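You operate a simulated robot arm through the tools that you are given. There is no shell and no other tool.

You run a simulated robot arm. Do the job below in one go: nothing can be reset, and whatever is moved stays where it is left.

TASK
Seal both envelopes; the green cloth weight goes on Freja's, the grey one on the other.
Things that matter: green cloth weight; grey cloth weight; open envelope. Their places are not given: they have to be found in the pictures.

Only the result counts: the job must be done as asked and must still hold three seconds after the hand-in. Knocking over, shifting, dropping, spilling or breaking anything else fails it. Lids that push on must go on centred and level and be pressed home; caps that screw on are set level and turned clockwise until they are tight. Flat cloth is picked up by pressing the open fingertips on it (5 to 10 N) and closing them slowly along it; thin cloth reads only 2 to 8 mm in the jaws.

THE ROBOT
A 6-joint arm with a two-finger parallel gripper, fixed in place. Base frame: the origin is at the foot of the arm, x ahead of it, y to its left, z up; the work surface is at about z = 0.8. Units: m, rad, N and s.
Its first joint turns from -2.897 to 2.897 rad. Payload 3.91 kg.
The TCP is the grasp point between the finger pads, 0.03 m short of the fingertips. In the tool frame z runs along the fingers and y along their closing line. Largest opening 0.11 m; finger width 0.02, thickness 0.01; the body of the gripper, 0.048 by 0.112 m, starts 0.055 m behind the TCP.
Orientation is that of the tool frame in the base frame, as a unit quaternion [w, x, y, z]. With the fingers straight down and closing along the base's y, the tool's x points along the base's -x, its y along +y and its z along -z.

THE INTERFACE
- The arm moves only by the tool apply_moves. Its argument "targets" is one flat list of numbers, 7 for each row, row after row: the shift along the base's x, y, z in units of 500 mm (1.0 is 500 mm), then the turn, a rotation vector about the base's x, y, z in units of 45 degrees (1.0 is 45 degrees), then the gripper command, from -1 (shut) to 1 (fully open), values between in proportion. In form: [dx, dy, dz, rx, ry, rz, fingers, dx, dy, dz, rx, ry, rz, fingers, ...]. A call has 1 to 20 rows; each row is the pose to reach, as a shift and turn from the pose commanded when the call began. A call with a number of a shift or a turn outside -1 to 1 is refused whole. Each row takes 0.2 s and may step no farther than 0.05 m and 0.15 rad from the row before; otherwise, or with a gripper value out of range, the whole call is refused. A pose out of reach is approached as far as the arm can. The call stops where the force on the tool passes 40 N (or 10 N more than at its start, if that is more) or the arm is blocked; 0.2 s more then pass. Each finger travels about 0.153 m/s and halts on what it meets, pressing with about 26 N; the grip force reading is that of the motor and also rises with nothing between the fingers. The clock runs only during rows and for 0.2 s after the last one: add rows that repeat a pose to give the fingers time. It gives the time, the measured TCP pose, the force on the tool (base axes), the opening and the grip force at its end, in the units of the frame above (readings bear some noise), with the torque about the TCP (base axes, N m) and any sound that the robot's microphone picked up.
- Cameras (640 x 400 px; columns grow to the right, rows downward): "scene" is fixed at [0.2337, 0.4992, 1.3765]; the picture's right is [-0.06, -1.00, 0.00], its down [-0.78, 0.05, -0.63] and it looks along [0.63, -0.04, -0.78] (base axes); focal length 316 px, centre (320, 200). "wrist" rides on the gripper at [0.072, 0.017, -0.103] in the tool frame; the picture's right is [-0.23, 0.97, 0.00], its down [-0.76, -0.18, -0.62] and it looks along [-0.61, -0.14, 0.78] (tool axes); focal length 222 px, centre (320, 200).
- get_image(camera): a new picture of that camera. It takes no simulated time.
- point_at(camera, pixels): there is no depth. For up to 12 entries [column, row, z] of the newest picture of that camera ("zoom" is the newest enlarged one), the place [x, y] in the base frame at which the ray of that pixel passes the height z, good to about 0.003 m, but the place of the scene camera against the robot may be out by one fixed shift of up to 0.025 m in any direction. It takes no simulated time.
- enlarge(camera, box): a new picture of the part [left, top, right, bottom] of that camera's present view, enlarged. It takes no simulated time.
- finish_job(): hands the job in; it is judged then, once.

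Unless the task says otherwise, let go and move clear before handing in.

The tools are called after ">>>" as name(argument=value, ...) on one line, values as JSON. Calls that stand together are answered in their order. apply_moves: Moves the arm, as the interface text tells. Its arguments: {"type":"object","properties":{"targets":{"type":"array","items":{"type":"number"}}},"required":["targets"]} The other tools are called the same way: get_image (camera) takes a picture; point_at (camera, pixels) gives the place at which the rays of pixels pass given heights; enlarge (camera, box) takes an enlarged picture of a part of a camera's view; finish_job () hands the job in.

At the start:

```text
t: 0.0
eef_pos: [0.3544, 0.3708, 1.0657]
tcp_rot: [-0.001, 0.0, 1.0, -0.001]
contact_force: [-0.5, -0.4, 0.4]
torque: [0.03, 0.01, 0.0]
opening: 0.1097
grasp_force: 0.1
```

scene: 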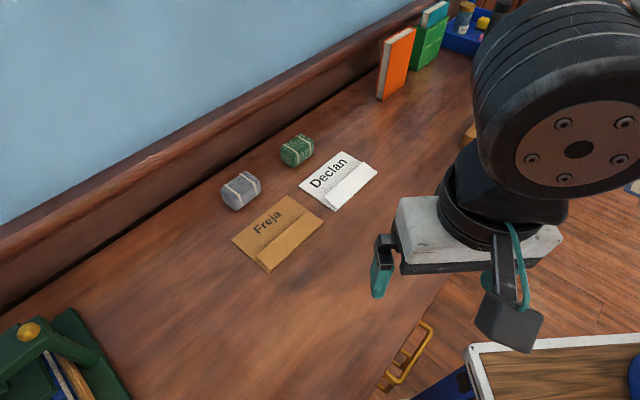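
wrist: 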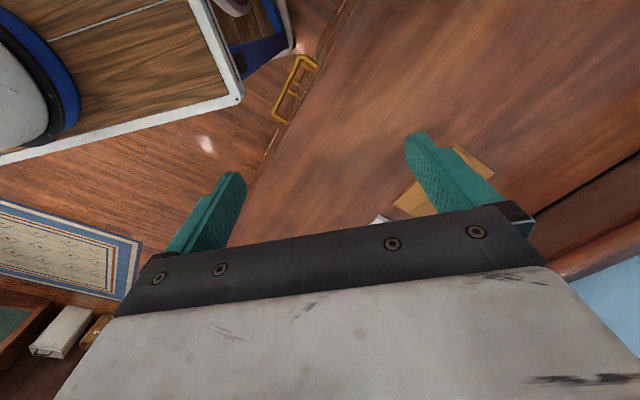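

The scene picture shows Freja's brown envelope near (278,232), Declan's white one near (338,180), the grey weight near (240,190) and the green weight near (297,150). I will enlarge that region for a closer look.

>>> enlarge(camera="scene", box=[200, 115, 400, 290])

>>> point_at(camera="scene", pixels=[[240, 190, 0.82], [297, 150, 0.82], [284, 196, 0.8], [322, 222, 0.8], [267, 272, 0.8], [233, 239, 0.8], [338, 151, 0.8], [377, 173, 0.8], [335, 210, 0.8], [300, 183, 0.8]])

```text
2.29 times, centred on (300, 202) of scene
```

zoom: 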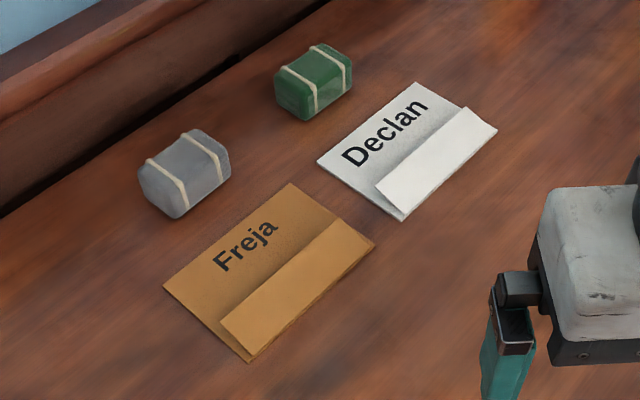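

```text
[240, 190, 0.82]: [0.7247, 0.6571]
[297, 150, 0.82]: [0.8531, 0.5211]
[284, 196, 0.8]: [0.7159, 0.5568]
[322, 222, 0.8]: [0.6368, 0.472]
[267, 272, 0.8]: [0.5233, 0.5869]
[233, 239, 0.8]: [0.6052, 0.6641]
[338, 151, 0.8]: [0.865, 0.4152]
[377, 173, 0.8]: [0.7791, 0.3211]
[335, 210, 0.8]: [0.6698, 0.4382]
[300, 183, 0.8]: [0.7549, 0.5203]
```

Both envelopes have a strip-like flap along their near (lower-right) edge, with a shadow under its free edge, so they look raised. I will move the hand so the wrist camera looks at the envelopes and weights.

>>> apply_moves(targets=[0.03, 0.07, 0, 0, 0, 0, 1, 0.06, 0.14, 0, 0, 0, 0, 1, 0.09, 0.21, 0, 0, 0, 0, 1, 0.12, 0.28, 0, 0, 0, 0, 1, 0.15, 0.34, 0, 0, 0, 0, 1, 0.15, 0.34, 0, 0, 0, 0, 1])

>>> get_image(camera="wrist")

>>> get_image(camera="scene")

```text
t: 1.4
eef_pos: [0.4302, 0.5396, 1.0649]
tcp_rot: [0.0, 0.0, 1.0, 0.0]
contact_force: [0.3, -0.1, 0.0]
torque: [-0.01, -0.02, 0.04]
opening: 0.1097
grasp_force: 0.0
```

```text
taken
```

wrist: 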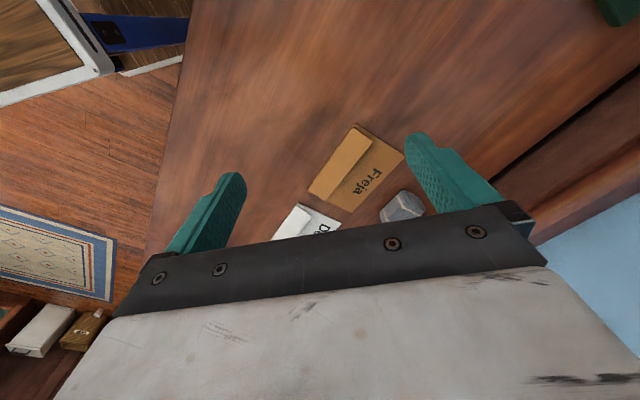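

```text
taken
```

scene: 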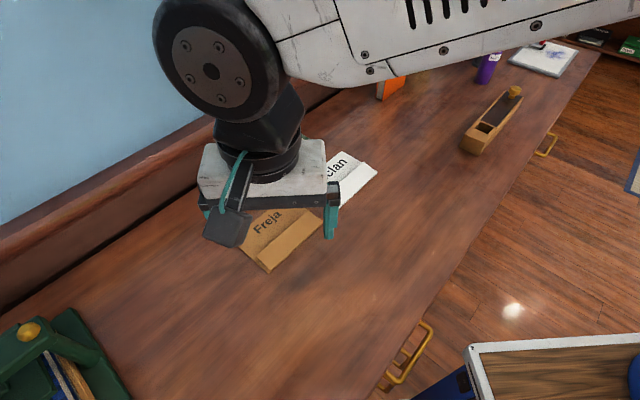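

The wrist view shows Freja's envelope at (355,168), Declan's partly at (305,222), and the grey weight at (402,205). I will enlarge it to judge the flaps.

>>> enlarge(camera="wrist", box=[260, 110, 440, 240])

>>> point_at(camera="wrist", pixels=[[356, 125, 0.8], [404, 157, 0.8], [353, 212, 0.8], [307, 193, 0.8], [402, 205, 0.82], [298, 204, 0.8], [341, 222, 0.8]])

```text
3.08 times, centred on (350, 175) of wrist
```

zoom: 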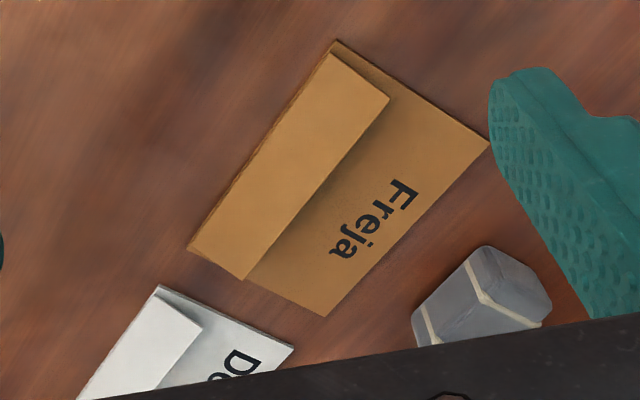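

```text
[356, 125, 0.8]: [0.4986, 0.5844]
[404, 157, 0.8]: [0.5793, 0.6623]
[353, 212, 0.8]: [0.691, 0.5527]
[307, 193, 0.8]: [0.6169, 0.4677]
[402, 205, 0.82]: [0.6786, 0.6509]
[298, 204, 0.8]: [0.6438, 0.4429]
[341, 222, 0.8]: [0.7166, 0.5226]
```

Comparing the same corners of Freja's envelope, the scene camera's readings are about 0.024 m too far in x against the wrist's. I will move forward so that everything, including the green weight, is visible to the wrist camera.

>>> apply_moves(targets=[0.08, -0.02, 0, 0, 0, 0, 1, 0.16, -0.04, 0, 0, 0, 0, 1, 0.24, -0.06, 0, 0, 0, 0, 1, 0.3, -0.08, 0, 0, 0, 0, 1, 0.3, -0.08, 0, 0, 0, 0, 1])

>>> get_image(camera="wrist")

>>> enlarge(camera="wrist", box=[250, 50, 450, 240])

```text
t: 2.6
eef_pos: [0.5806, 0.5009, 1.0647]
tcp_rot: [0.001, 0.0, 1.0, 0.0]
contact_force: [0.0, 0.3, -0.1]
torque: [0.02, -0.02, -0.02]
opening: 0.1099
grasp_force: 0.2
```

```text
taken
```

wrist: 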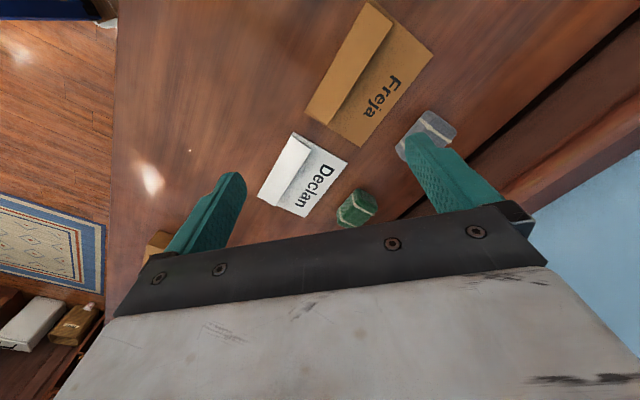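

```text
2.11 times, centred on (350, 145) of wrist
```

zoom: 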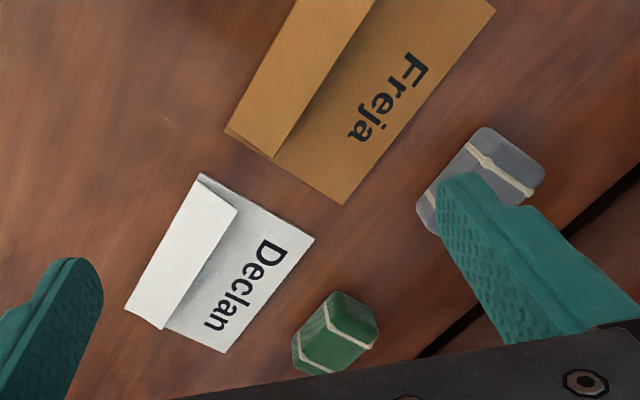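

>>> point_at(camera="wrist", pixels=[[294, 133, 0.8], [347, 160, 0.8], [306, 216, 0.8], [259, 196, 0.8], [311, 150, 0.82], [278, 206, 0.82], [356, 208, 0.82], [356, 208, 0.84], [428, 135, 0.82], [306, 112, 0.8], [361, 146, 0.8], [432, 52, 0.8]])

>>> enlarge(camera="wrist", box=[250, 120, 390, 230])

```text
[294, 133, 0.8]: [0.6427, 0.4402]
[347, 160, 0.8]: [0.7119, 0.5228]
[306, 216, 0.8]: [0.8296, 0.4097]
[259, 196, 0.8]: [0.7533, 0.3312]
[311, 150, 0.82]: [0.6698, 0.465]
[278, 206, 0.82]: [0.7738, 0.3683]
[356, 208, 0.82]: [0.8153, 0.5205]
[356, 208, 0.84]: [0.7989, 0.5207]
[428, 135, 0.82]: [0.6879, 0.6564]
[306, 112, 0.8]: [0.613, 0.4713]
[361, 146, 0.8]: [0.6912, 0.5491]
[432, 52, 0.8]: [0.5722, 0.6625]
```

```text
3.64 times, centred on (320, 175) of wrist
```

zoom: 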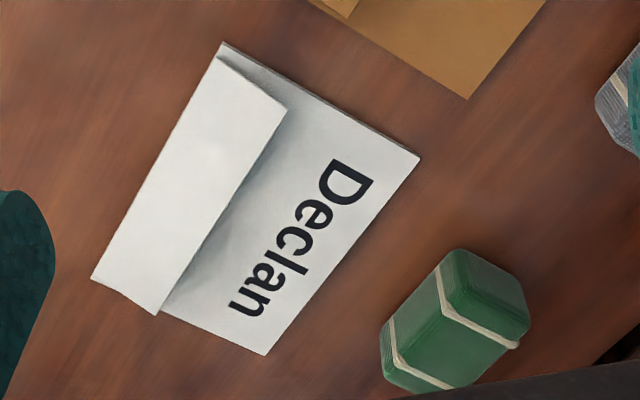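

The wrist picture gives Declan's corners at about (0.643,0.440), (0.712,0.523), (0.830,0.410), (0.757,0.329), with the hinge on the side nearest the base, and the flap edge raised roughly 20 mm. The green weight is near (0.815,0.52), so I will go closer to it for its size and angle.

>>> apply_moves(targets=[0.066, 0.022, -0.058, 0, 0, 0, 1, 0.132, 0.044, -0.116, 0, 0, 0, 1, 0.198, 0.066, -0.174, 0, 0, 0, 1, 0.262, 0.086, -0.23, 0, 0, 0, 1, 0.262, 0.086, -0.23, 0, 0, 0, 1])

>>> get_image(camera="wrist")

>>> enlarge(camera="wrist", box=[240, 110, 420, 240])

```text
t: 3.8
eef_pos: [0.7152, 0.5437, 0.948]
tcp_rot: [0.001, 0.0, 1.0, 0.0]
contact_force: [0.5, -0.1, -0.9]
torque: [-0.02, 0.0, 0.0]
opening: 0.1102
grasp_force: 0.0
```

```text
taken
```

wrist: 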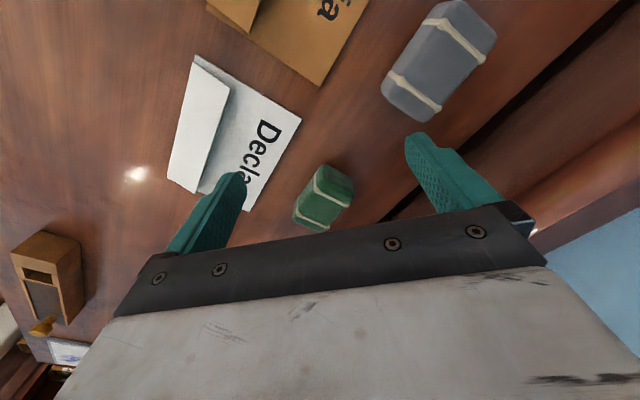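

```text
3.08 times, centred on (330, 175) of wrist
```

zoom: 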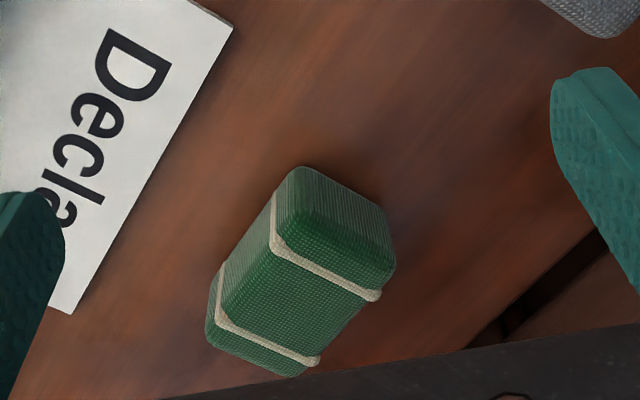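

The green weight shows its top face between strap corners (275,248), (378,298), (318,362), (217,320) of the zoom and its near end foot at (300,168)-(385,208). I will read these places at candidate heights.

>>> point_at(camera="zoom", pixels=[[275, 248, 0.83], [378, 298, 0.83], [318, 362, 0.83], [217, 320, 0.83], [275, 248, 0.84], [378, 298, 0.84], [318, 362, 0.84], [217, 320, 0.84], [300, 170, 0.8], [383, 208, 0.8], [275, 205, 0.8], [222, 265, 0.8]])

>>> enlarge(camera="wrist", box=[370, 0, 520, 130])

```text
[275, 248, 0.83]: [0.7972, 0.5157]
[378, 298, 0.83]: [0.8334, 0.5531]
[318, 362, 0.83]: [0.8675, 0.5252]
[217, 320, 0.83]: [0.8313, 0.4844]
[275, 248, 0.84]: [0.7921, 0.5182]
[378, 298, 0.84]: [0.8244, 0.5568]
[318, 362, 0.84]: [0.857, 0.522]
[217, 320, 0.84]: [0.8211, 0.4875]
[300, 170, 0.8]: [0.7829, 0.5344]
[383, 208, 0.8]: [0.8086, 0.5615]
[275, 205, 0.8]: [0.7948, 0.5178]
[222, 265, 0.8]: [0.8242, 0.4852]
```

```text
3.08 times, centred on (445, 65) of wrist
```

zoom: 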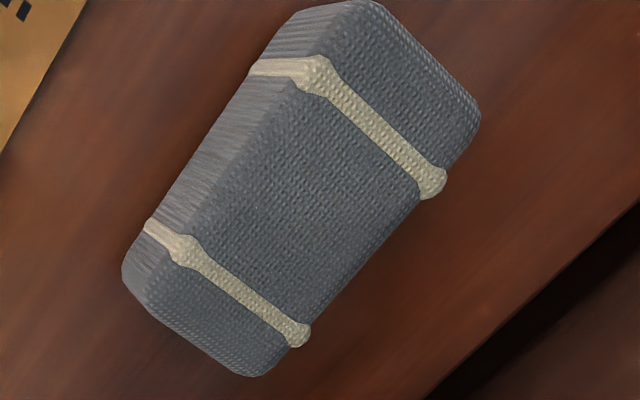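

The green weight is about 0.048 wide, 0.076 long and 0.036 high, centred near (0.826,0.520), with its long axis along (0.67,-0.74). I will check the grey one's corners and how far the wall is from the two weights.

>>> point_at(camera="zoom", pixels=[[318, 75, 0.836], [435, 185, 0.836], [300, 335, 0.836], [183, 250, 0.836], [252, 70, 0.81], [145, 227, 0.81], [440, 395, 0.8], [635, 205, 0.8], [350, 0, 0.836], [480, 110, 0.836], [250, 378, 0.836], [122, 275, 0.81]])

>>> point_at(camera="wrist", pixels=[[385, 215, 0.8], [500, 125, 0.8], [600, 42, 0.8], [545, 145, 0.8], [545, 145, 0.85], [600, 100, 0.85]])

>>> enlarge(camera="wrist", box=[380, 0, 640, 240])

```text
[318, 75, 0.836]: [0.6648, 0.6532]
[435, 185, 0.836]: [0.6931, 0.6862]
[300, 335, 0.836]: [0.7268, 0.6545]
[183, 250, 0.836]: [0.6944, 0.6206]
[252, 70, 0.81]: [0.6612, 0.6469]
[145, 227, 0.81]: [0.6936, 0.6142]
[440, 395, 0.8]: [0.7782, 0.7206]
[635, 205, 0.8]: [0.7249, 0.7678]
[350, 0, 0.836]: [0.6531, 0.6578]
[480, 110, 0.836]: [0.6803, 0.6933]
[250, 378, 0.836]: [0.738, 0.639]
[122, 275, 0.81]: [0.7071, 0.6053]
```

```text
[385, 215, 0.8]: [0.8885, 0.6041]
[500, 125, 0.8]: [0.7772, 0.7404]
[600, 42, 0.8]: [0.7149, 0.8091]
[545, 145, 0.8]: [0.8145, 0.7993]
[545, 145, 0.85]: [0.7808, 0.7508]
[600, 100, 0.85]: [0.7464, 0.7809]
```

```text
1.67 times, centred on (510, 120) of wrist
```

zoom: 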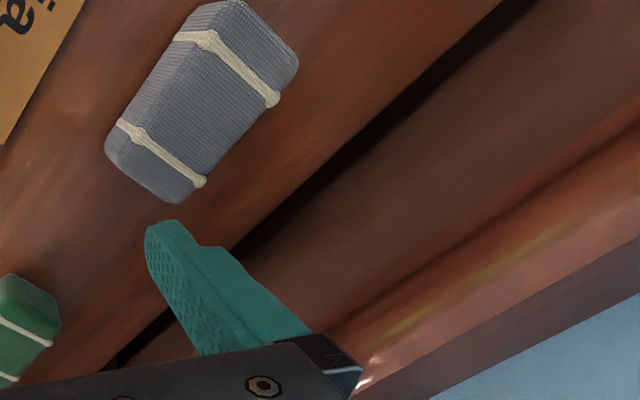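

The grey weight is centred near (0.695,0.654) with the same tilt, and the back edge of the table lies about 0.10 m behind both weights, so there is room for the fingers. First I will press Freja's flap shut, turning the hand +45° so that the two fingers lie along the flap, above about (0.578,0.548).

>>> apply_moves(targets=[-0.046, 0.0013, -0.006, 0, 0, 0.1667, 0.6, -0.092, 0.0026, -0.012, 0, 0, 0.3333, 0.6, -0.138, 0.004, -0.018, 0, 0, 0.5, 0.6, -0.184, 0.0053, -0.024, 0, 0, 0.6667, 0.6, -0.23, 0.0066, -0.03, 0, 0, 0.8333, 0.6, -0.274, 0.008, -0.036, 0, 0, 1.0, 0.6, -0.274, 0.008, -0.036, 0, 0, 1.0, 0.6])

>>> get_image(camera="wrist")

>>> get_image(camera="scene")

```text
t: 5.4
eef_pos: [0.5733, 0.546, 0.9343]
tcp_rot: [0.0, -0.384, 0.923, 0.0]
contact_force: [-0.5, -0.2, 0.3]
torque: [-0.02, 0.0, -0.03]
opening: 0.0876
grasp_force: 0.1
```

```text
taken
```

wrist: 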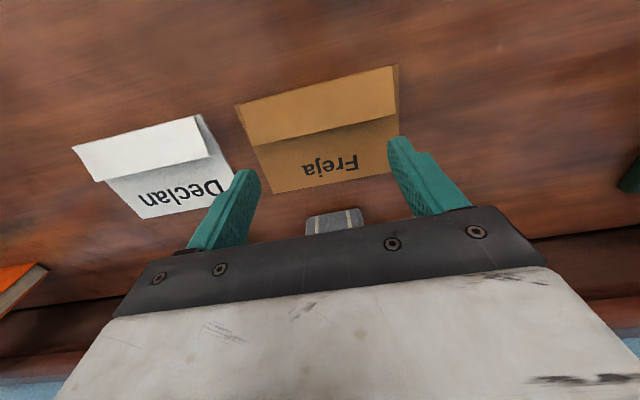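

```text
taken
```

scene: 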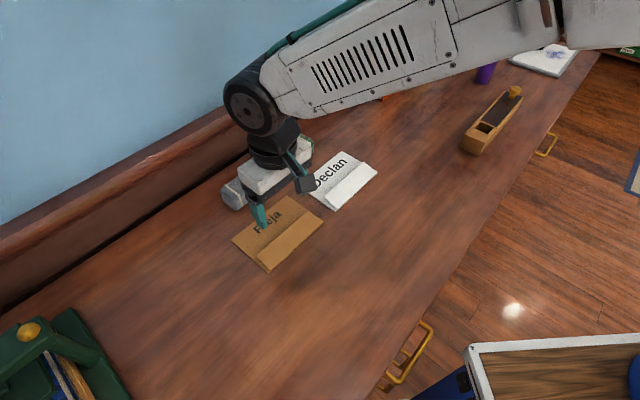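

The hand is turned 45° and the wrist view shows Freja's flap between hinge edge (237,104)-(397,66) and free edge (250,145)-(396,116). I will enlarge and read these places more exactly.

>>> enlarge(camera="wrist", box=[220, 50, 420, 210])

>>> point_at(camera="wrist", pixels=[[235, 104, 0.8], [397, 65, 0.8], [252, 146, 0.82], [398, 115, 0.82], [275, 194, 0.8], [72, 147, 0.8], [200, 114, 0.8], [95, 182, 0.82], [209, 157, 0.82], [143, 219, 0.8], [234, 170, 0.8]])

```text
2.50 times, centred on (320, 130) of wrist
```

zoom: 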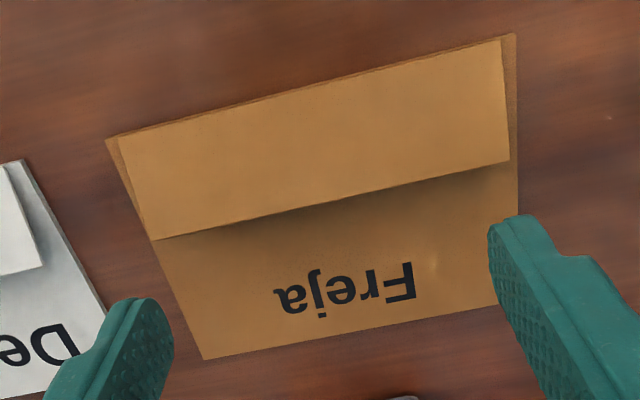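

```text
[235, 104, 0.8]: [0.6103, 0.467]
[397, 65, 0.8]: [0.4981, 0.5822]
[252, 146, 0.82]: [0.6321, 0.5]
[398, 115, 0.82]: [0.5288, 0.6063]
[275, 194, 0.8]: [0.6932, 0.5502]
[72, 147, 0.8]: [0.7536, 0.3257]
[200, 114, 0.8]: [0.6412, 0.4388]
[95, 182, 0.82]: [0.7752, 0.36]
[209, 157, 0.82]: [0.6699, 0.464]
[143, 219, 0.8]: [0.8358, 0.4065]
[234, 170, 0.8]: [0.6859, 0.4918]
```

The hand is centred over the flap (TCP at about (0.573,0.546), flap band from hinge middle (0.554,0.525) to 0.043 m inward). I will go down onto the flap, first with fingertips to about z=0.82.

>>> apply_moves(targets=[0, 0, -0.07, 0, 0, 0, 0.6, 0, 0, -0.13, 0, 0, 0, 0.6, 0, 0, -0.16, 0, 0, 0, 0.6, 0, 0, -0.17, 0, 0, 0, 0.6])

>>> get_image(camera="wrist")

>>> enlarge(camera="scene", box=[200, 115, 400, 290])

```text
t: 6.4
eef_pos: [0.5723, 0.5492, 0.8484]
tcp_rot: [0.0, -0.382, 0.924, 0.0]
contact_force: [0.5, -0.3, -0.8]
torque: [-0.01, 0.0, 0.03]
opening: 0.0879
grasp_force: 0.1
```

```text
taken
```

wrist: 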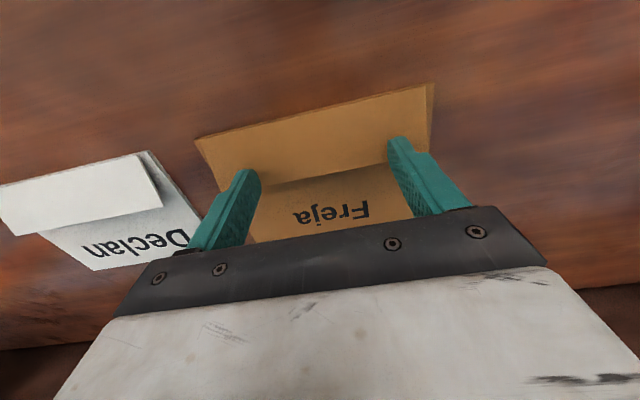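

```text
2.29 times, centred on (300, 202) of scene
```

zoom: 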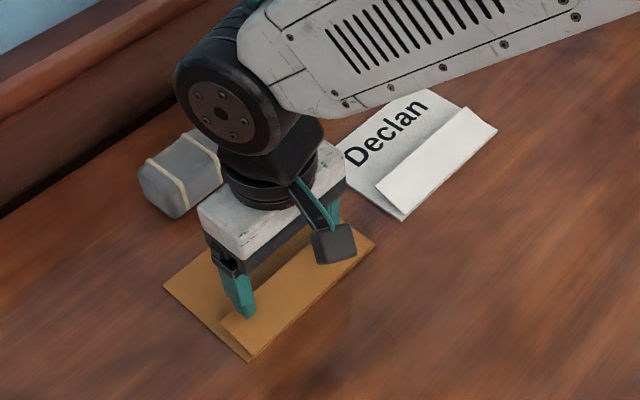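

The fingertips at (245,175) and (400,145) are just at the flap's free edge with no force yet. I will lower in small steps, pressing the flap toward the envelope.

>>> apply_moves(targets=[0, 0, -0.008, 0, 0, 0, 0.6, 0, 0, -0.014, 0, 0, 0, 0.6, 0, 0, -0.02, 0, 0, 0, 0.6, 0, 0, -0.024, 0, 0, 0, 0.6])

>>> get_image(camera="wrist")

```text
t: 7.4
eef_pos: [0.572, 0.5478, 0.8375]
tcp_rot: [0.0, -0.383, 0.924, 0.001]
contact_force: [-5.1, -3.6, 12.5]
torque: [-0.21, 0.13, -0.06]
opening: 0.0881
grasp_force: 0.1
```

```text
taken
```

wrist: 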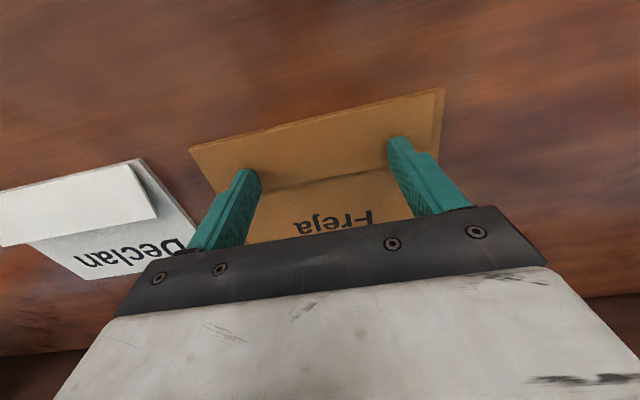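

The flap is nearly flat with 12.5 N up and about 6 N toward the hinge side. I will check with the corners at (189,149) and (444,88) that the envelope has not shifted.

>>> point_at(camera="wrist", pixels=[[189, 150, 0.8], [444, 88, 0.8], [155, 220, 0.8], [140, 160, 0.8]])

>>> enlarge(camera="wrist", box=[180, 80, 460, 250])

```text
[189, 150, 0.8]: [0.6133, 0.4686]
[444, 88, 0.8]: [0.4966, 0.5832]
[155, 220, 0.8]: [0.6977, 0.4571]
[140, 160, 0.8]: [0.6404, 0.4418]
```

```text
2.29 times, centred on (320, 165) of wrist
```

zoom: 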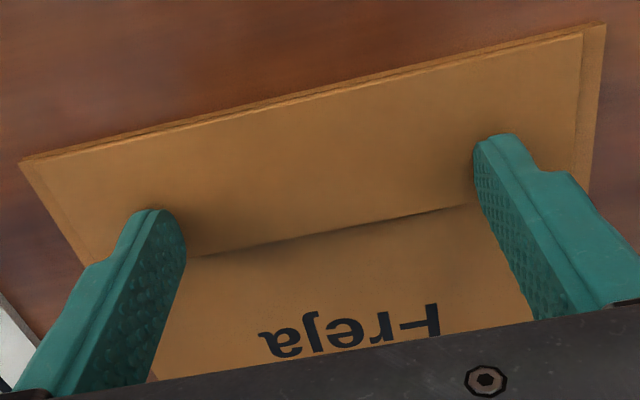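

The envelope has not moved (corners within 3 mm) and the flap lies nearly flat with only a thin shadow at its free edge. I will press a little further, then look.

>>> apply_moves(targets=[0, 0, -0.003, 0, 0, 0, 0.6, 0, 0, -0.005, 0, 0, 0, 0.6, 0, 0, -0.005, 0, 0, 0, 0.6])

>>> enlarge(camera="wrist", box=[180, 80, 460, 250])

```text
t: 8.0
eef_pos: [0.573, 0.5493, 0.8356]
tcp_rot: [0.001, -0.383, 0.924, 0.001]
contact_force: [-3.6, -5.7, 17.0]
torque: [-0.35, 0.06, -0.1]
opening: 0.0882
grasp_force: 0.1
stopped in row 2: the force on the tool passed its limit at 43 N (the readings are from after the stop); the commanded pose is now the measured one
```

```text
2.29 times, centred on (320, 165) of wrist
```

zoom: 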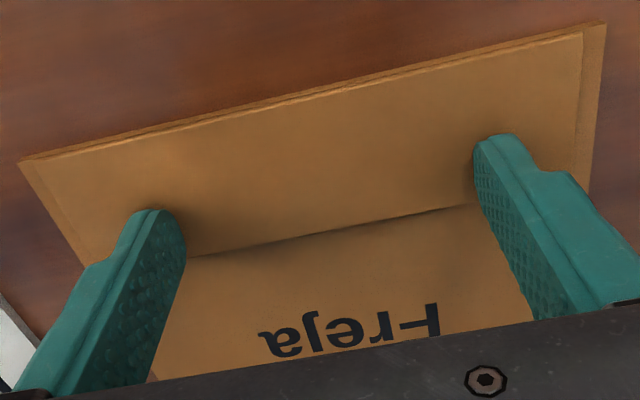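

The press met solid contact (43 N, then about 17 N), so the flap is flat. I will lift and see whether it stays down.

>>> apply_moves(targets=[0, 0, 0.02, 0, 0, 0, 0.6, 0, 0, 0.08, 0, 0, 0, 0.6, 0, 0, 0.17, 0, 0, 0, 0.6, 0, 0, 0.2, 0, 0, 0, 0.6])

>>> enlarge(camera="wrist", box=[220, 50, 420, 210])

>>> enlarge(camera="scene", box=[200, 115, 400, 290])

```text
t: 9.0
eef_pos: [0.5732, 0.5456, 0.9342]
tcp_rot: [0.0, -0.383, 0.924, 0.0]
contact_force: [0.0, 0.0, -0.3]
torque: [0.0, 0.03, 0.03]
opening: 0.0878
grasp_force: 0.1
```

```text
2.50 times, centred on (320, 130) of wrist
```

zoom: 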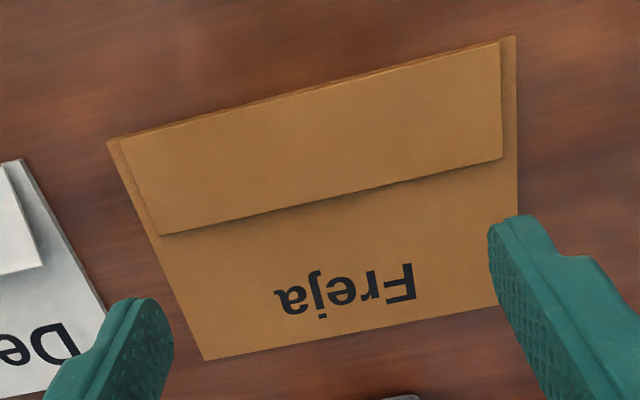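

```text
2.29 times, centred on (300, 202) of scene
```

zoom: 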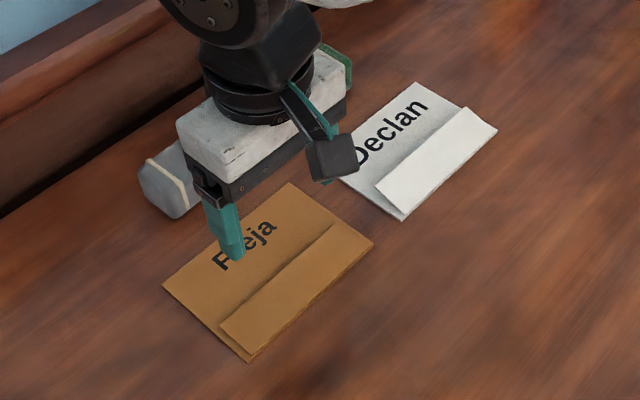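

After lifting, the flap springs part way back (free edge now at zoom (162,235)-(501,160), thin shadow left), so the weight itself must hold it shut. Next I will fetch the green weight, turning the hand by -90° over two calls and opening the fingers.

>>> apply_moves(targets=[0.04, 0, 0.01, 0, 0, -0.1667, 1, 0.08, 0, 0.02, 0, 0, -0.3333, 1, 0.12, 0, 0.03, 0, 0, -0.5, 1, 0.16, 0, 0.03, 0, 0, -0.6667, 1, 0.2, 0, 0.03, 0, 0, -0.8333, 1, 0.24, 0, 0.03, 0, 0, -1.0, 1])

>>> apply_moves(targets=[0.04, -0.005, 0.0, 0, 0, -0.1667, 1, 0.08, -0.01, 0.0, 0, 0, -0.3333, 1, 0.12, -0.015, 0.0, 0, 0, -0.5, 1, 0.16, -0.02, 0.0, 0, 0, -0.6667, 1, 0.18, -0.025, 0.0, 0, 0, -0.8333, 1, 0.2, -0.03, 0.0, 0, 0, -1.0, 1, 0.2, -0.03, 0.0, 0, 0, -1.0, 1])

>>> get_image(camera="wrist")

>>> get_image(camera="scene")

```text
t: 10.4
eef_pos: [0.6923, 0.5481, 0.9483]
tcp_rot: [0.001, 0.001, 1.0, 0.002]
contact_force: [-0.6, 0.0, 0.0]
torque: [0.0, 0.0, -0.01]
opening: 0.11
grasp_force: 0.1
```

```text
t: 12.0
eef_pos: [0.7915, 0.5343, 0.9505]
tcp_rot: [0.001, 0.383, 0.924, 0.0]
contact_force: [0.2, 0.0, -0.3]
torque: [-0.01, -0.01, 0.02]
opening: 0.1099
grasp_force: 0.1
```

```text
taken
```

wrist: 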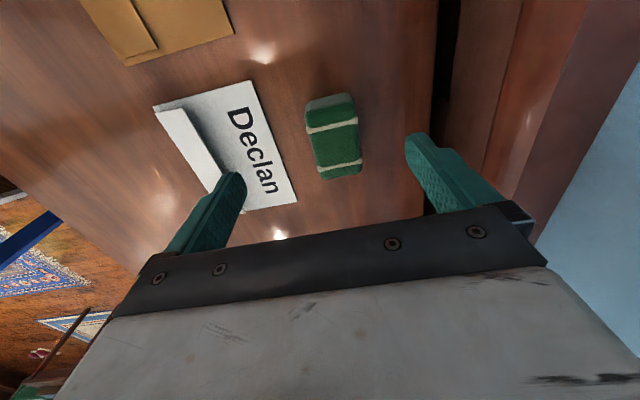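

```text
taken
```

scene: 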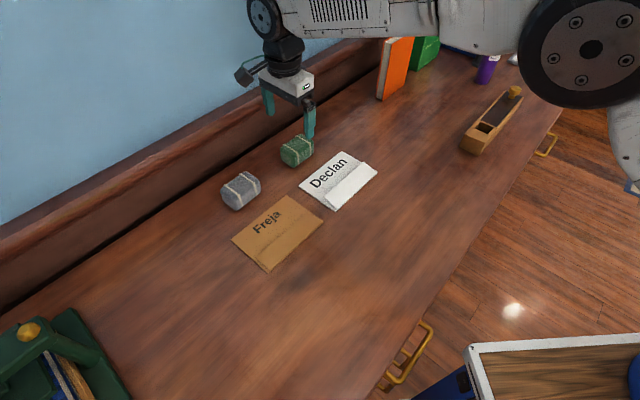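

The green weight is now clear of obstruction at wrist (334,137), and in the scene Freja's flap looks almost flat at (290,245). I will enlarge both to measure.

>>> enlarge(camera="scene", box=[220, 140, 390, 280])

>>> enlarge(camera="wrist", box=[280, 80, 400, 190])

```text
2.86 times, centred on (305, 210) of scene
```

zoom: 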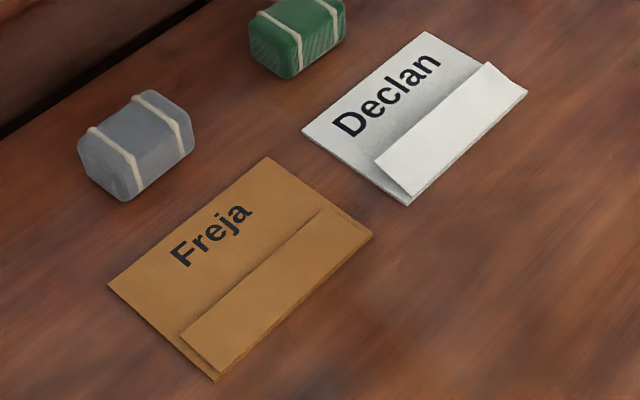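

```text
3.64 times, centred on (340, 135) of wrist
```

zoom: 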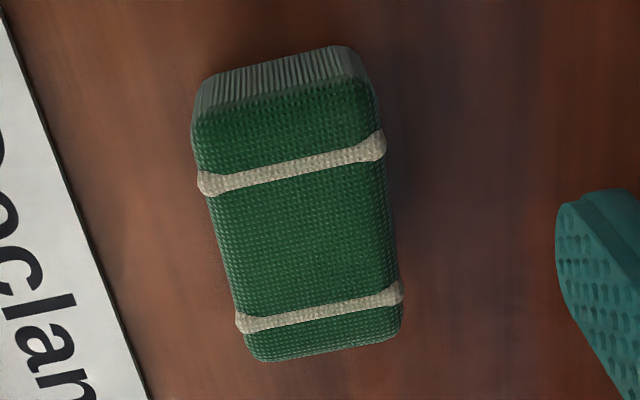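

I will read the green weight's strap ends at (205,185), (380,147), (400,293), (242,322) and its outline in this zoom.

>>> point_at(camera="zoom", pixels=[[205, 185, 0.836], [380, 147, 0.836], [400, 293, 0.836], [242, 322, 0.836], [195, 122, 0.834], [372, 82, 0.834], [252, 355, 0.832], [402, 335, 0.832], [202, 82, 0.803], [345, 46, 0.803]])

```text
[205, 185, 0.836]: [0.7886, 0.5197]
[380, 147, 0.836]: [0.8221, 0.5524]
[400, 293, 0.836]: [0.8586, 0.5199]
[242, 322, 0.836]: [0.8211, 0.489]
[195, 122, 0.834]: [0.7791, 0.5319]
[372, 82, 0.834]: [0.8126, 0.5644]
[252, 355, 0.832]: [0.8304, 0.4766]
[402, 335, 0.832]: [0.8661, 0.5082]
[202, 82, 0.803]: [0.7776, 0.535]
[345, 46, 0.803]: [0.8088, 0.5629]
```

The green weight's centre is (0.822,0.520), about 0.047 wide, at 45°, so the hand's angle fits. I will move over it with the fingers at 0.088 m opening, and come down part way.

>>> apply_moves(targets=[0.031, -0.0143, 0, 0, 0, 0, 0.6, 0.061, -0.0286, 0, 0, 0, 0, 0.6, 0.061, -0.0286, -0.08, 0, 0, 0, 0.6, 0.061, -0.0286, -0.14, 0, 0, 0, 0.6, 0.061, -0.0286, -0.14, 0, 0, 0, 0.6])

>>> get_image(camera="wrist")

>>> enlarge(camera="scene", box=[200, 60, 400, 220])

```text
t: 13.2
eef_pos: [0.825, 0.5191, 0.8774]
tcp_rot: [0.0, 0.382, 0.924, -0.001]
contact_force: [-0.4, -0.3, -0.6]
torque: [0.01, -0.01, 0.0]
opening: 0.088
grasp_force: 0.0
```

```text
taken
```

wrist: 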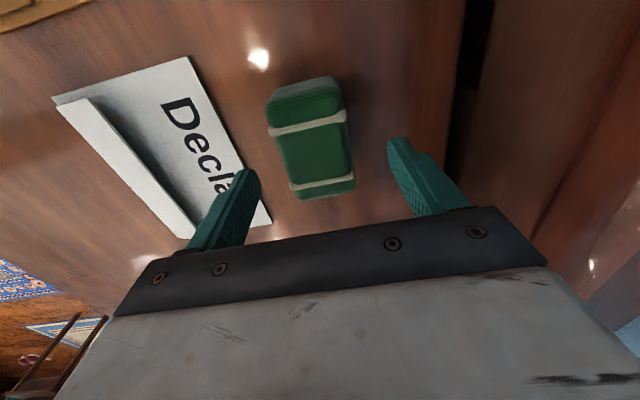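

```text
2.50 times, centred on (300, 140) of scene
```

zoom: 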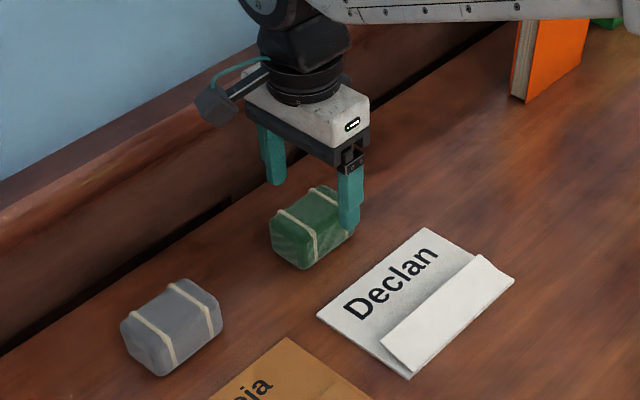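

The fingers straddle the green weight's line; I will verify the centre from this closer view using strap ends at (268,132), (346,115), (355,180), (291,190).

>>> point_at(camera="wrist", pixels=[[269, 132, 0.836], [345, 116, 0.836], [354, 180, 0.836], [291, 189, 0.836], [266, 100, 0.834], [340, 82, 0.834], [300, 199, 0.832], [354, 190, 0.832]])

```text
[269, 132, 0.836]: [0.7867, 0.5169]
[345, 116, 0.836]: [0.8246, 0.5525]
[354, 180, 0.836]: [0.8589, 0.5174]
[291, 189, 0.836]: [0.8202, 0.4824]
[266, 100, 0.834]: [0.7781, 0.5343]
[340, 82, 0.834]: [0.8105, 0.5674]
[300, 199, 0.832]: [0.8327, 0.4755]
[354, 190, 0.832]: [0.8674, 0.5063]
```

The centre stays at about (0.8225,0.519) against a TCP of (0.825,0.519), good enough. I will lower to fingertips at about z=0.805 and then close.

>>> apply_moves(targets=[0, 0, -0.04, 0, 0, 0, 0.6, 0, 0, -0.07, 0, 0, 0, 0.6, 0, 0, -0.084, 0, 0, 0, 0.6, 0, 0, -0.084, 0, 0, 0, 0.6])

>>> get_image(camera="wrist")

```text
t: 14.2
eef_pos: [0.8224, 0.5185, 0.8373]
tcp_rot: [0.002, 0.383, 0.924, -0.001]
contact_force: [0.8, -0.4, -0.4]
torque: [0.02, 0.01, 0.02]
opening: 0.088
grasp_force: 0.0
```

```text
taken
```

wrist: 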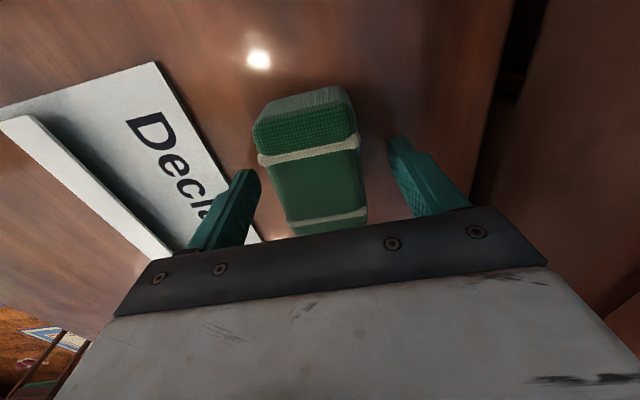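

The fingers are on either side of the green weight at (240,190) and (410,170) with tips about 7 mm above the table. I will close on it and lift a little.

>>> apply_moves(targets=[0, 0, 0, 0, 0, 0, 0.3, 0, 0, 0, 0, 0, 0, 0.0, 0, 0, 0, 0, 0, 0, -0.3, 0, 0, 0, 0, 0, 0, -1, 0, 0, 0, 0, 0, 0, -1, 0, 0, 0.02, 0, 0, 0, -1, 0, 0, 0.05, 0, 0, 0, -1, 0, 0, 0.05, 0, 0, 0, -1])

>>> get_image(camera="wrist")

>>> enlarge(camera="scene", box=[200, 60, 400, 220])

```text
t: 16.0
eef_pos: [0.8232, 0.5186, 0.8599]
tcp_rot: [0.001, 0.382, 0.924, -0.001]
contact_force: [-0.3, 0.6, -4.6]
torque: [-0.02, -0.01, 0.0]
opening: 0.0498
grasp_force: 26.0
```

```text
taken
```

wrist: 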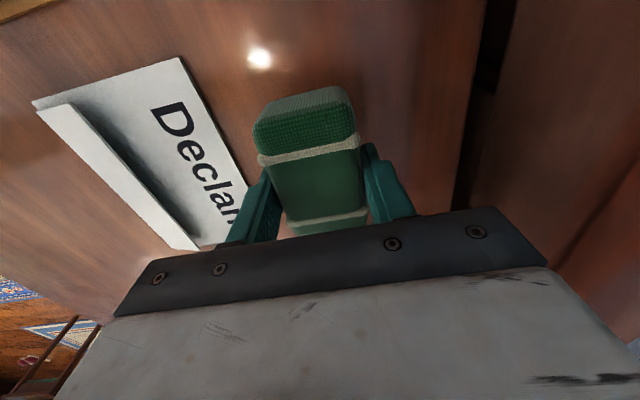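

```text
2.50 times, centred on (300, 140) of scene
```

zoom: 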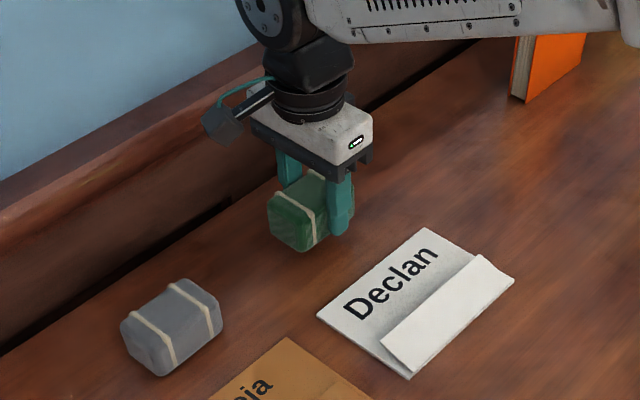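

The green weight is held (opening 0.050, grip 26 N, about 4.6 N of weight). I will lift it and carry it over Freja's flap at about (0.579,0.549).

>>> apply_moves(targets=[0, 0, 0.09, 0, 0, 0, -1, 0, 0, 0.18, 0, 0, 0, -1, -0.08, 0.01, 0.18, 0, 0, 0, -1, -0.16, 0.02, 0.18, 0, 0, 0, -1, -0.24, 0.03, 0.18, 0, 0, 0, -1, -0.32, 0.04, 0.18, 0, 0, 0, -1, -0.4, 0.05, 0.18, 0, 0, 0, -1, -0.4884, 0.0608, 0.18, 0, 0, 0, -1, -0.4884, 0.0608, 0.18, 0, 0, 0, -1])

>>> get_image(camera="wrist")

>>> enlarge(camera="scene", box=[180, 100, 400, 290])

```text
t: 18.0
eef_pos: [0.5789, 0.5491, 0.9536]
tcp_rot: [0.001, 0.383, 0.924, 0.0]
contact_force: [-0.5, 0.4, -4.5]
torque: [0.0, -0.04, 0.03]
opening: 0.05
grasp_force: 26.0
```

```text
taken
```

wrist: 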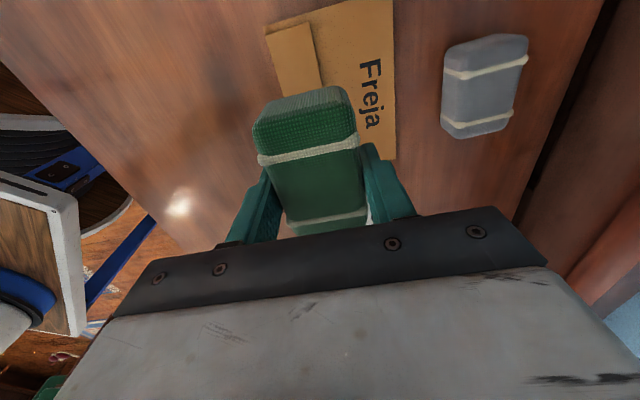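

```text
2.11 times, centred on (290, 195) of scene
```

zoom: 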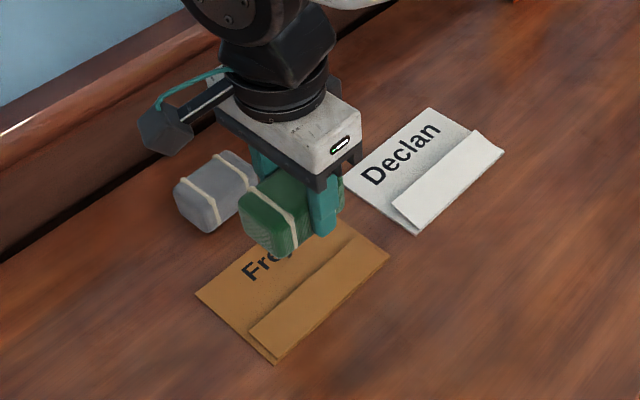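

The held weight is above Freja's envelope; I will confirm the envelope's corner at (266,32) and flap edge at (316,25)-(323,80) before lowering.

>>> point_at(camera="wrist", pixels=[[266, 33, 0.802], [394, 2, 0.802], [397, 160, 0.802], [312, 24, 0.81], [323, 82, 0.81]])

>>> enlarge(camera="wrist", box=[240, 0, 440, 170])

```text
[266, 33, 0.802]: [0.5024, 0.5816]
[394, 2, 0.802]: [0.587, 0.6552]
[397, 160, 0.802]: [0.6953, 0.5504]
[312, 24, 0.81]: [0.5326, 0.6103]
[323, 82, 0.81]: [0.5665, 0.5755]
```

```text
2.35 times, centred on (340, 85) of wrist
```

zoom: 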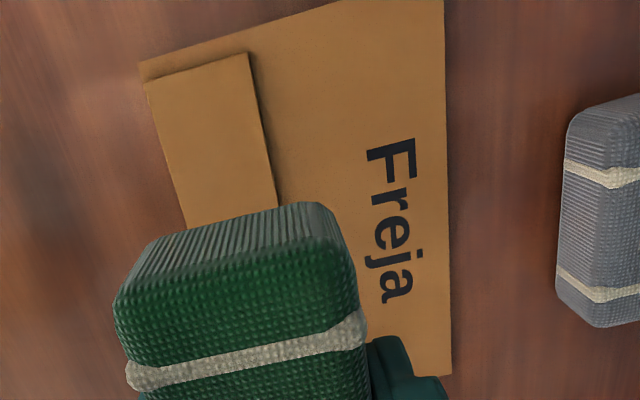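

The corners agree with earlier readings, and the weight's centre is 0.032 m from the hinge, over the flap (0.043 m wide). I will lower to just above the flap.

>>> apply_moves(targets=[0, 0, -0.08, 0, 0, 0, -1, 0, 0, -0.15, 0, 0, 0, -1, 0, 0, -0.18, 0, 0, 0, -1, 0, 0, -0.195, 0, 0, 0, -1, 0, 0, -0.2, 0, 0, 0, -1])

>>> enlarge(camera="scene", box=[200, 140, 360, 290])

```text
t: 19.2
eef_pos: [0.5802, 0.5514, 0.8529]
tcp_rot: [0.002, 0.383, 0.924, 0.0]
contact_force: [-0.5, 0.1, -4.5]
torque: [-0.02, -0.02, 0.01]
opening: 0.0498
grasp_force: 26.1
```

```text
2.67 times, centred on (280, 215) of scene
```

zoom: 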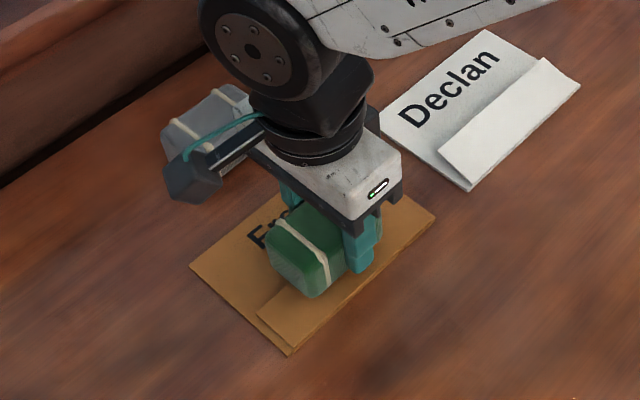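

The weight is right over the flap with no contact yet (still -4.5 N). I will lower in 2 mm steps until it takes load.

>>> apply_moves(targets=[0, 0, -0.004, 0, 0, 0, -1, 0, 0, -0.008, 0, 0, 0, -1, 0, 0, -0.012, 0, 0, 0, -1, 0, 0, -0.015, 0, 0, 0, -1])

>>> enlarge(camera="wrist", box=[180, 60, 460, 250])

```text
t: 20.2
eef_pos: [0.5804, 0.5499, 0.8458]
tcp_rot: [0.001, 0.382, 0.924, -0.001]
contact_force: [-0.4, 0.4, -5.6]
torque: [-0.02, -0.01, -0.02]
opening: 0.05
grasp_force: 26.1
```

```text
2.11 times, centred on (320, 155) of wrist
```

zoom: 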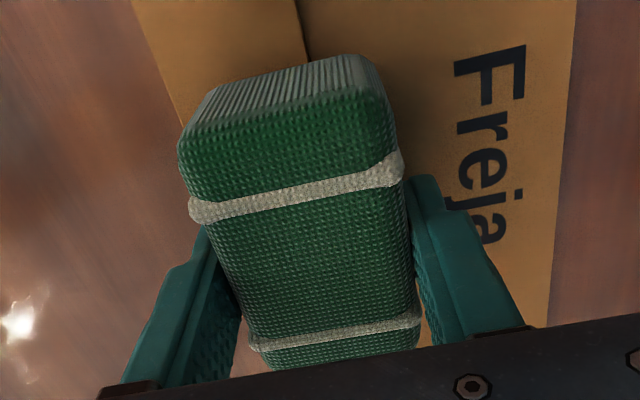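

Still no load (-5.6 N) with the weight's underside near z=0.809; the pressed flap top should be at about 0.805. I will continue in 1 mm steps.

>>> apply_moves(targets=[0, 0, -0.002, 0, 0, 0, -1, 0, 0, -0.004, 0, 0, 0, -1, 0, 0, -0.006, 0, 0, 0, -1, 0, 0, -0.006, 0, 0, 0, -1])

```text
t: 21.2
eef_pos: [0.5817, 0.5504, 0.8446]
tcp_rot: [0.001, 0.383, 0.924, 0.001]
contact_force: [-1.5, -4.9, 14.0]
torque: [-0.39, 0.28, -0.01]
opening: 0.05
grasp_force: 25.8
```

The weight now bears on the flap with 14 N upward force. I will look closely before releasing.

>>> enlarge(camera="wrist", box=[180, 60, 460, 250])

>>> enlarge(camera="scene", box=[200, 140, 360, 290])

```text
2.11 times, centred on (320, 155) of wrist
```

zoom: 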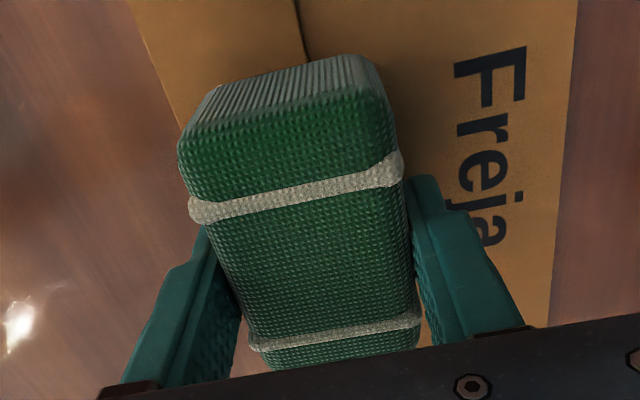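

```text
2.67 times, centred on (280, 215) of scene
```

zoom: 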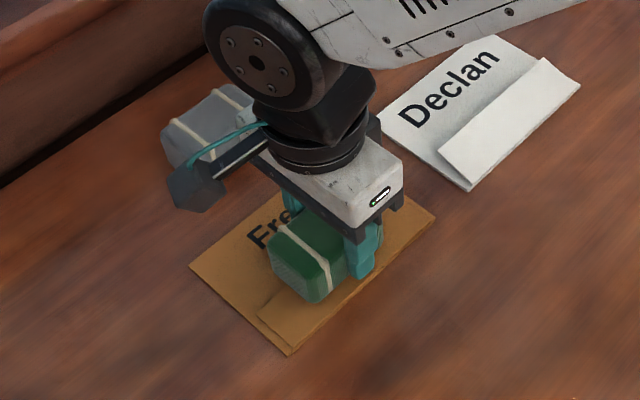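

The flap lies flat under the weight at scene zoom (300,310). I will press one more millimetre, then open the fingers gently.

>>> apply_moves(targets=[0, 0, -0.002, 0, 0, 0, -1, 0, 0, -0.002, 0, 0, 0, -1])

```text
t: 21.8
eef_pos: [0.5802, 0.5506, 0.8431]
tcp_rot: [0.002, 0.383, 0.924, 0.002]
contact_force: [3.5, -1.8, 26.8]
torque: [-0.48, 0.31, 0.0]
opening: 0.05
grasp_force: 25.7
```

Net push is now about 31 N, so the flap is pressed home. I will ease off by about 1 mm and open the fingers in steps.

>>> apply_moves(targets=[0, 0, 0.002, 0, 0, 0, -1, 0, 0, 0.002, 0, 0, 0, -0.05, 0, 0, 0.002, 0, 0, 0, 0.1, 0, 0, 0.002, 0, 0, 0, 0.3, 0, 0, 0.002, 0, 0, 0, 0.3])

>>> enlarge(camera="wrist", box=[180, 60, 460, 250])

>>> enlarge(camera="scene", box=[200, 140, 360, 290])

```text
t: 23.0
eef_pos: [0.5792, 0.5494, 0.8415]
tcp_rot: [0.002, 0.382, 0.924, 0.0]
contact_force: [-0.3, -0.8, -0.2]
torque: [0.0, 0.01, -0.02]
opening: 0.0714
grasp_force: 0.0
```

```text
2.11 times, centred on (320, 155) of wrist
```

zoom: 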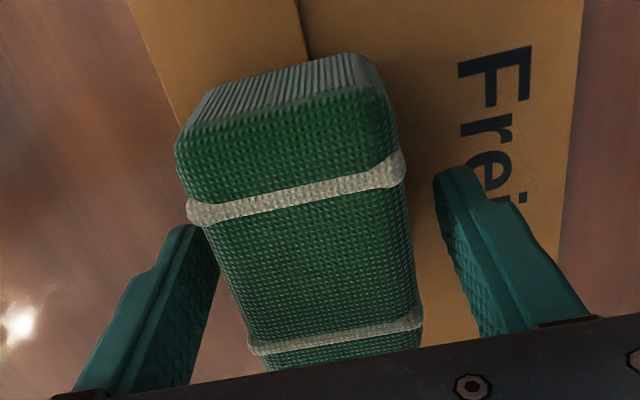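

```text
2.67 times, centred on (280, 215) of scene
```

zoom: 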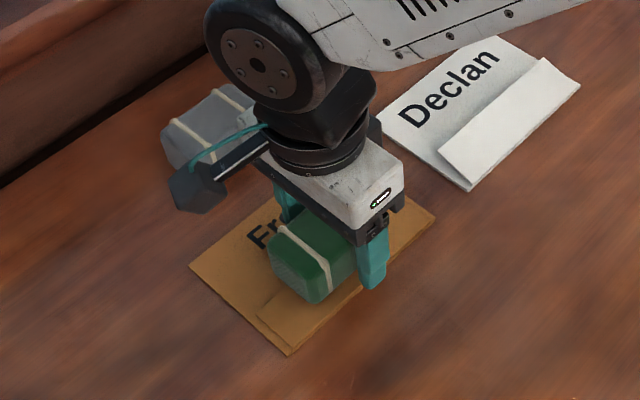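

The green weight stands on Freja's flap and the fingers are clear on both sides. I will rise straight up and inspect it.

>>> apply_moves(targets=[0, 0, 0.02, 0, 0, 0, 0.3, 0, 0, 0.1, 0, 0, 0, 0.3, 0, 0, 0.18, 0, 0, 0, 0.3, 0.04, -0.08, 0.22, 0, 0, 0, 0, 0.1, -0.14, 0.22, 0, 0, 0, -0.5, 0.16, -0.2, 0.22, 0, 0, 0, -1, 0.22, -0.26, 0.22, 0, 0, 0, -1, 0.22, -0.26, 0.22, 0, 0, 0, -1])

>>> get_image(camera="wrist")

>>> enlarge(camera="scene", box=[200, 120, 400, 290])

```text
t: 24.8
eef_pos: [0.69, 0.418, 0.9554]
tcp_rot: [0.002, 0.383, 0.924, 0.0]
contact_force: [0.4, -0.1, -0.2]
torque: [-0.03, 0.0, 0.04]
opening: 0.0
grasp_force: 26.3
```

```text
taken
```

wrist: 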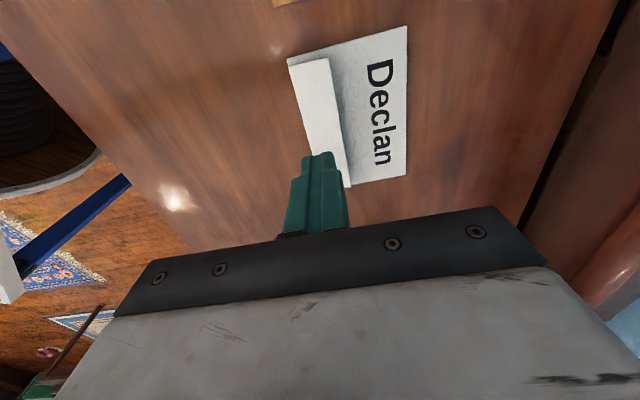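

```text
2.35 times, centred on (300, 205) of scene
```

zoom: 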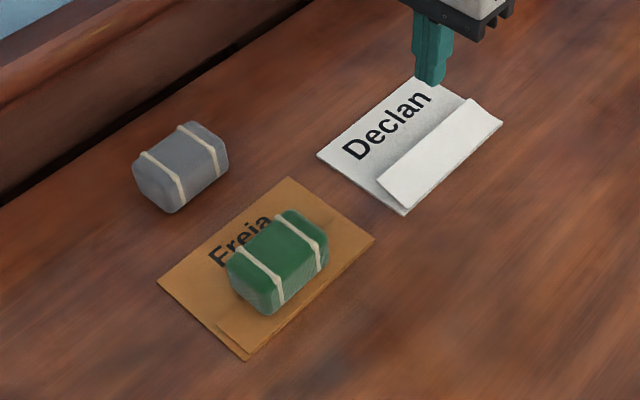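

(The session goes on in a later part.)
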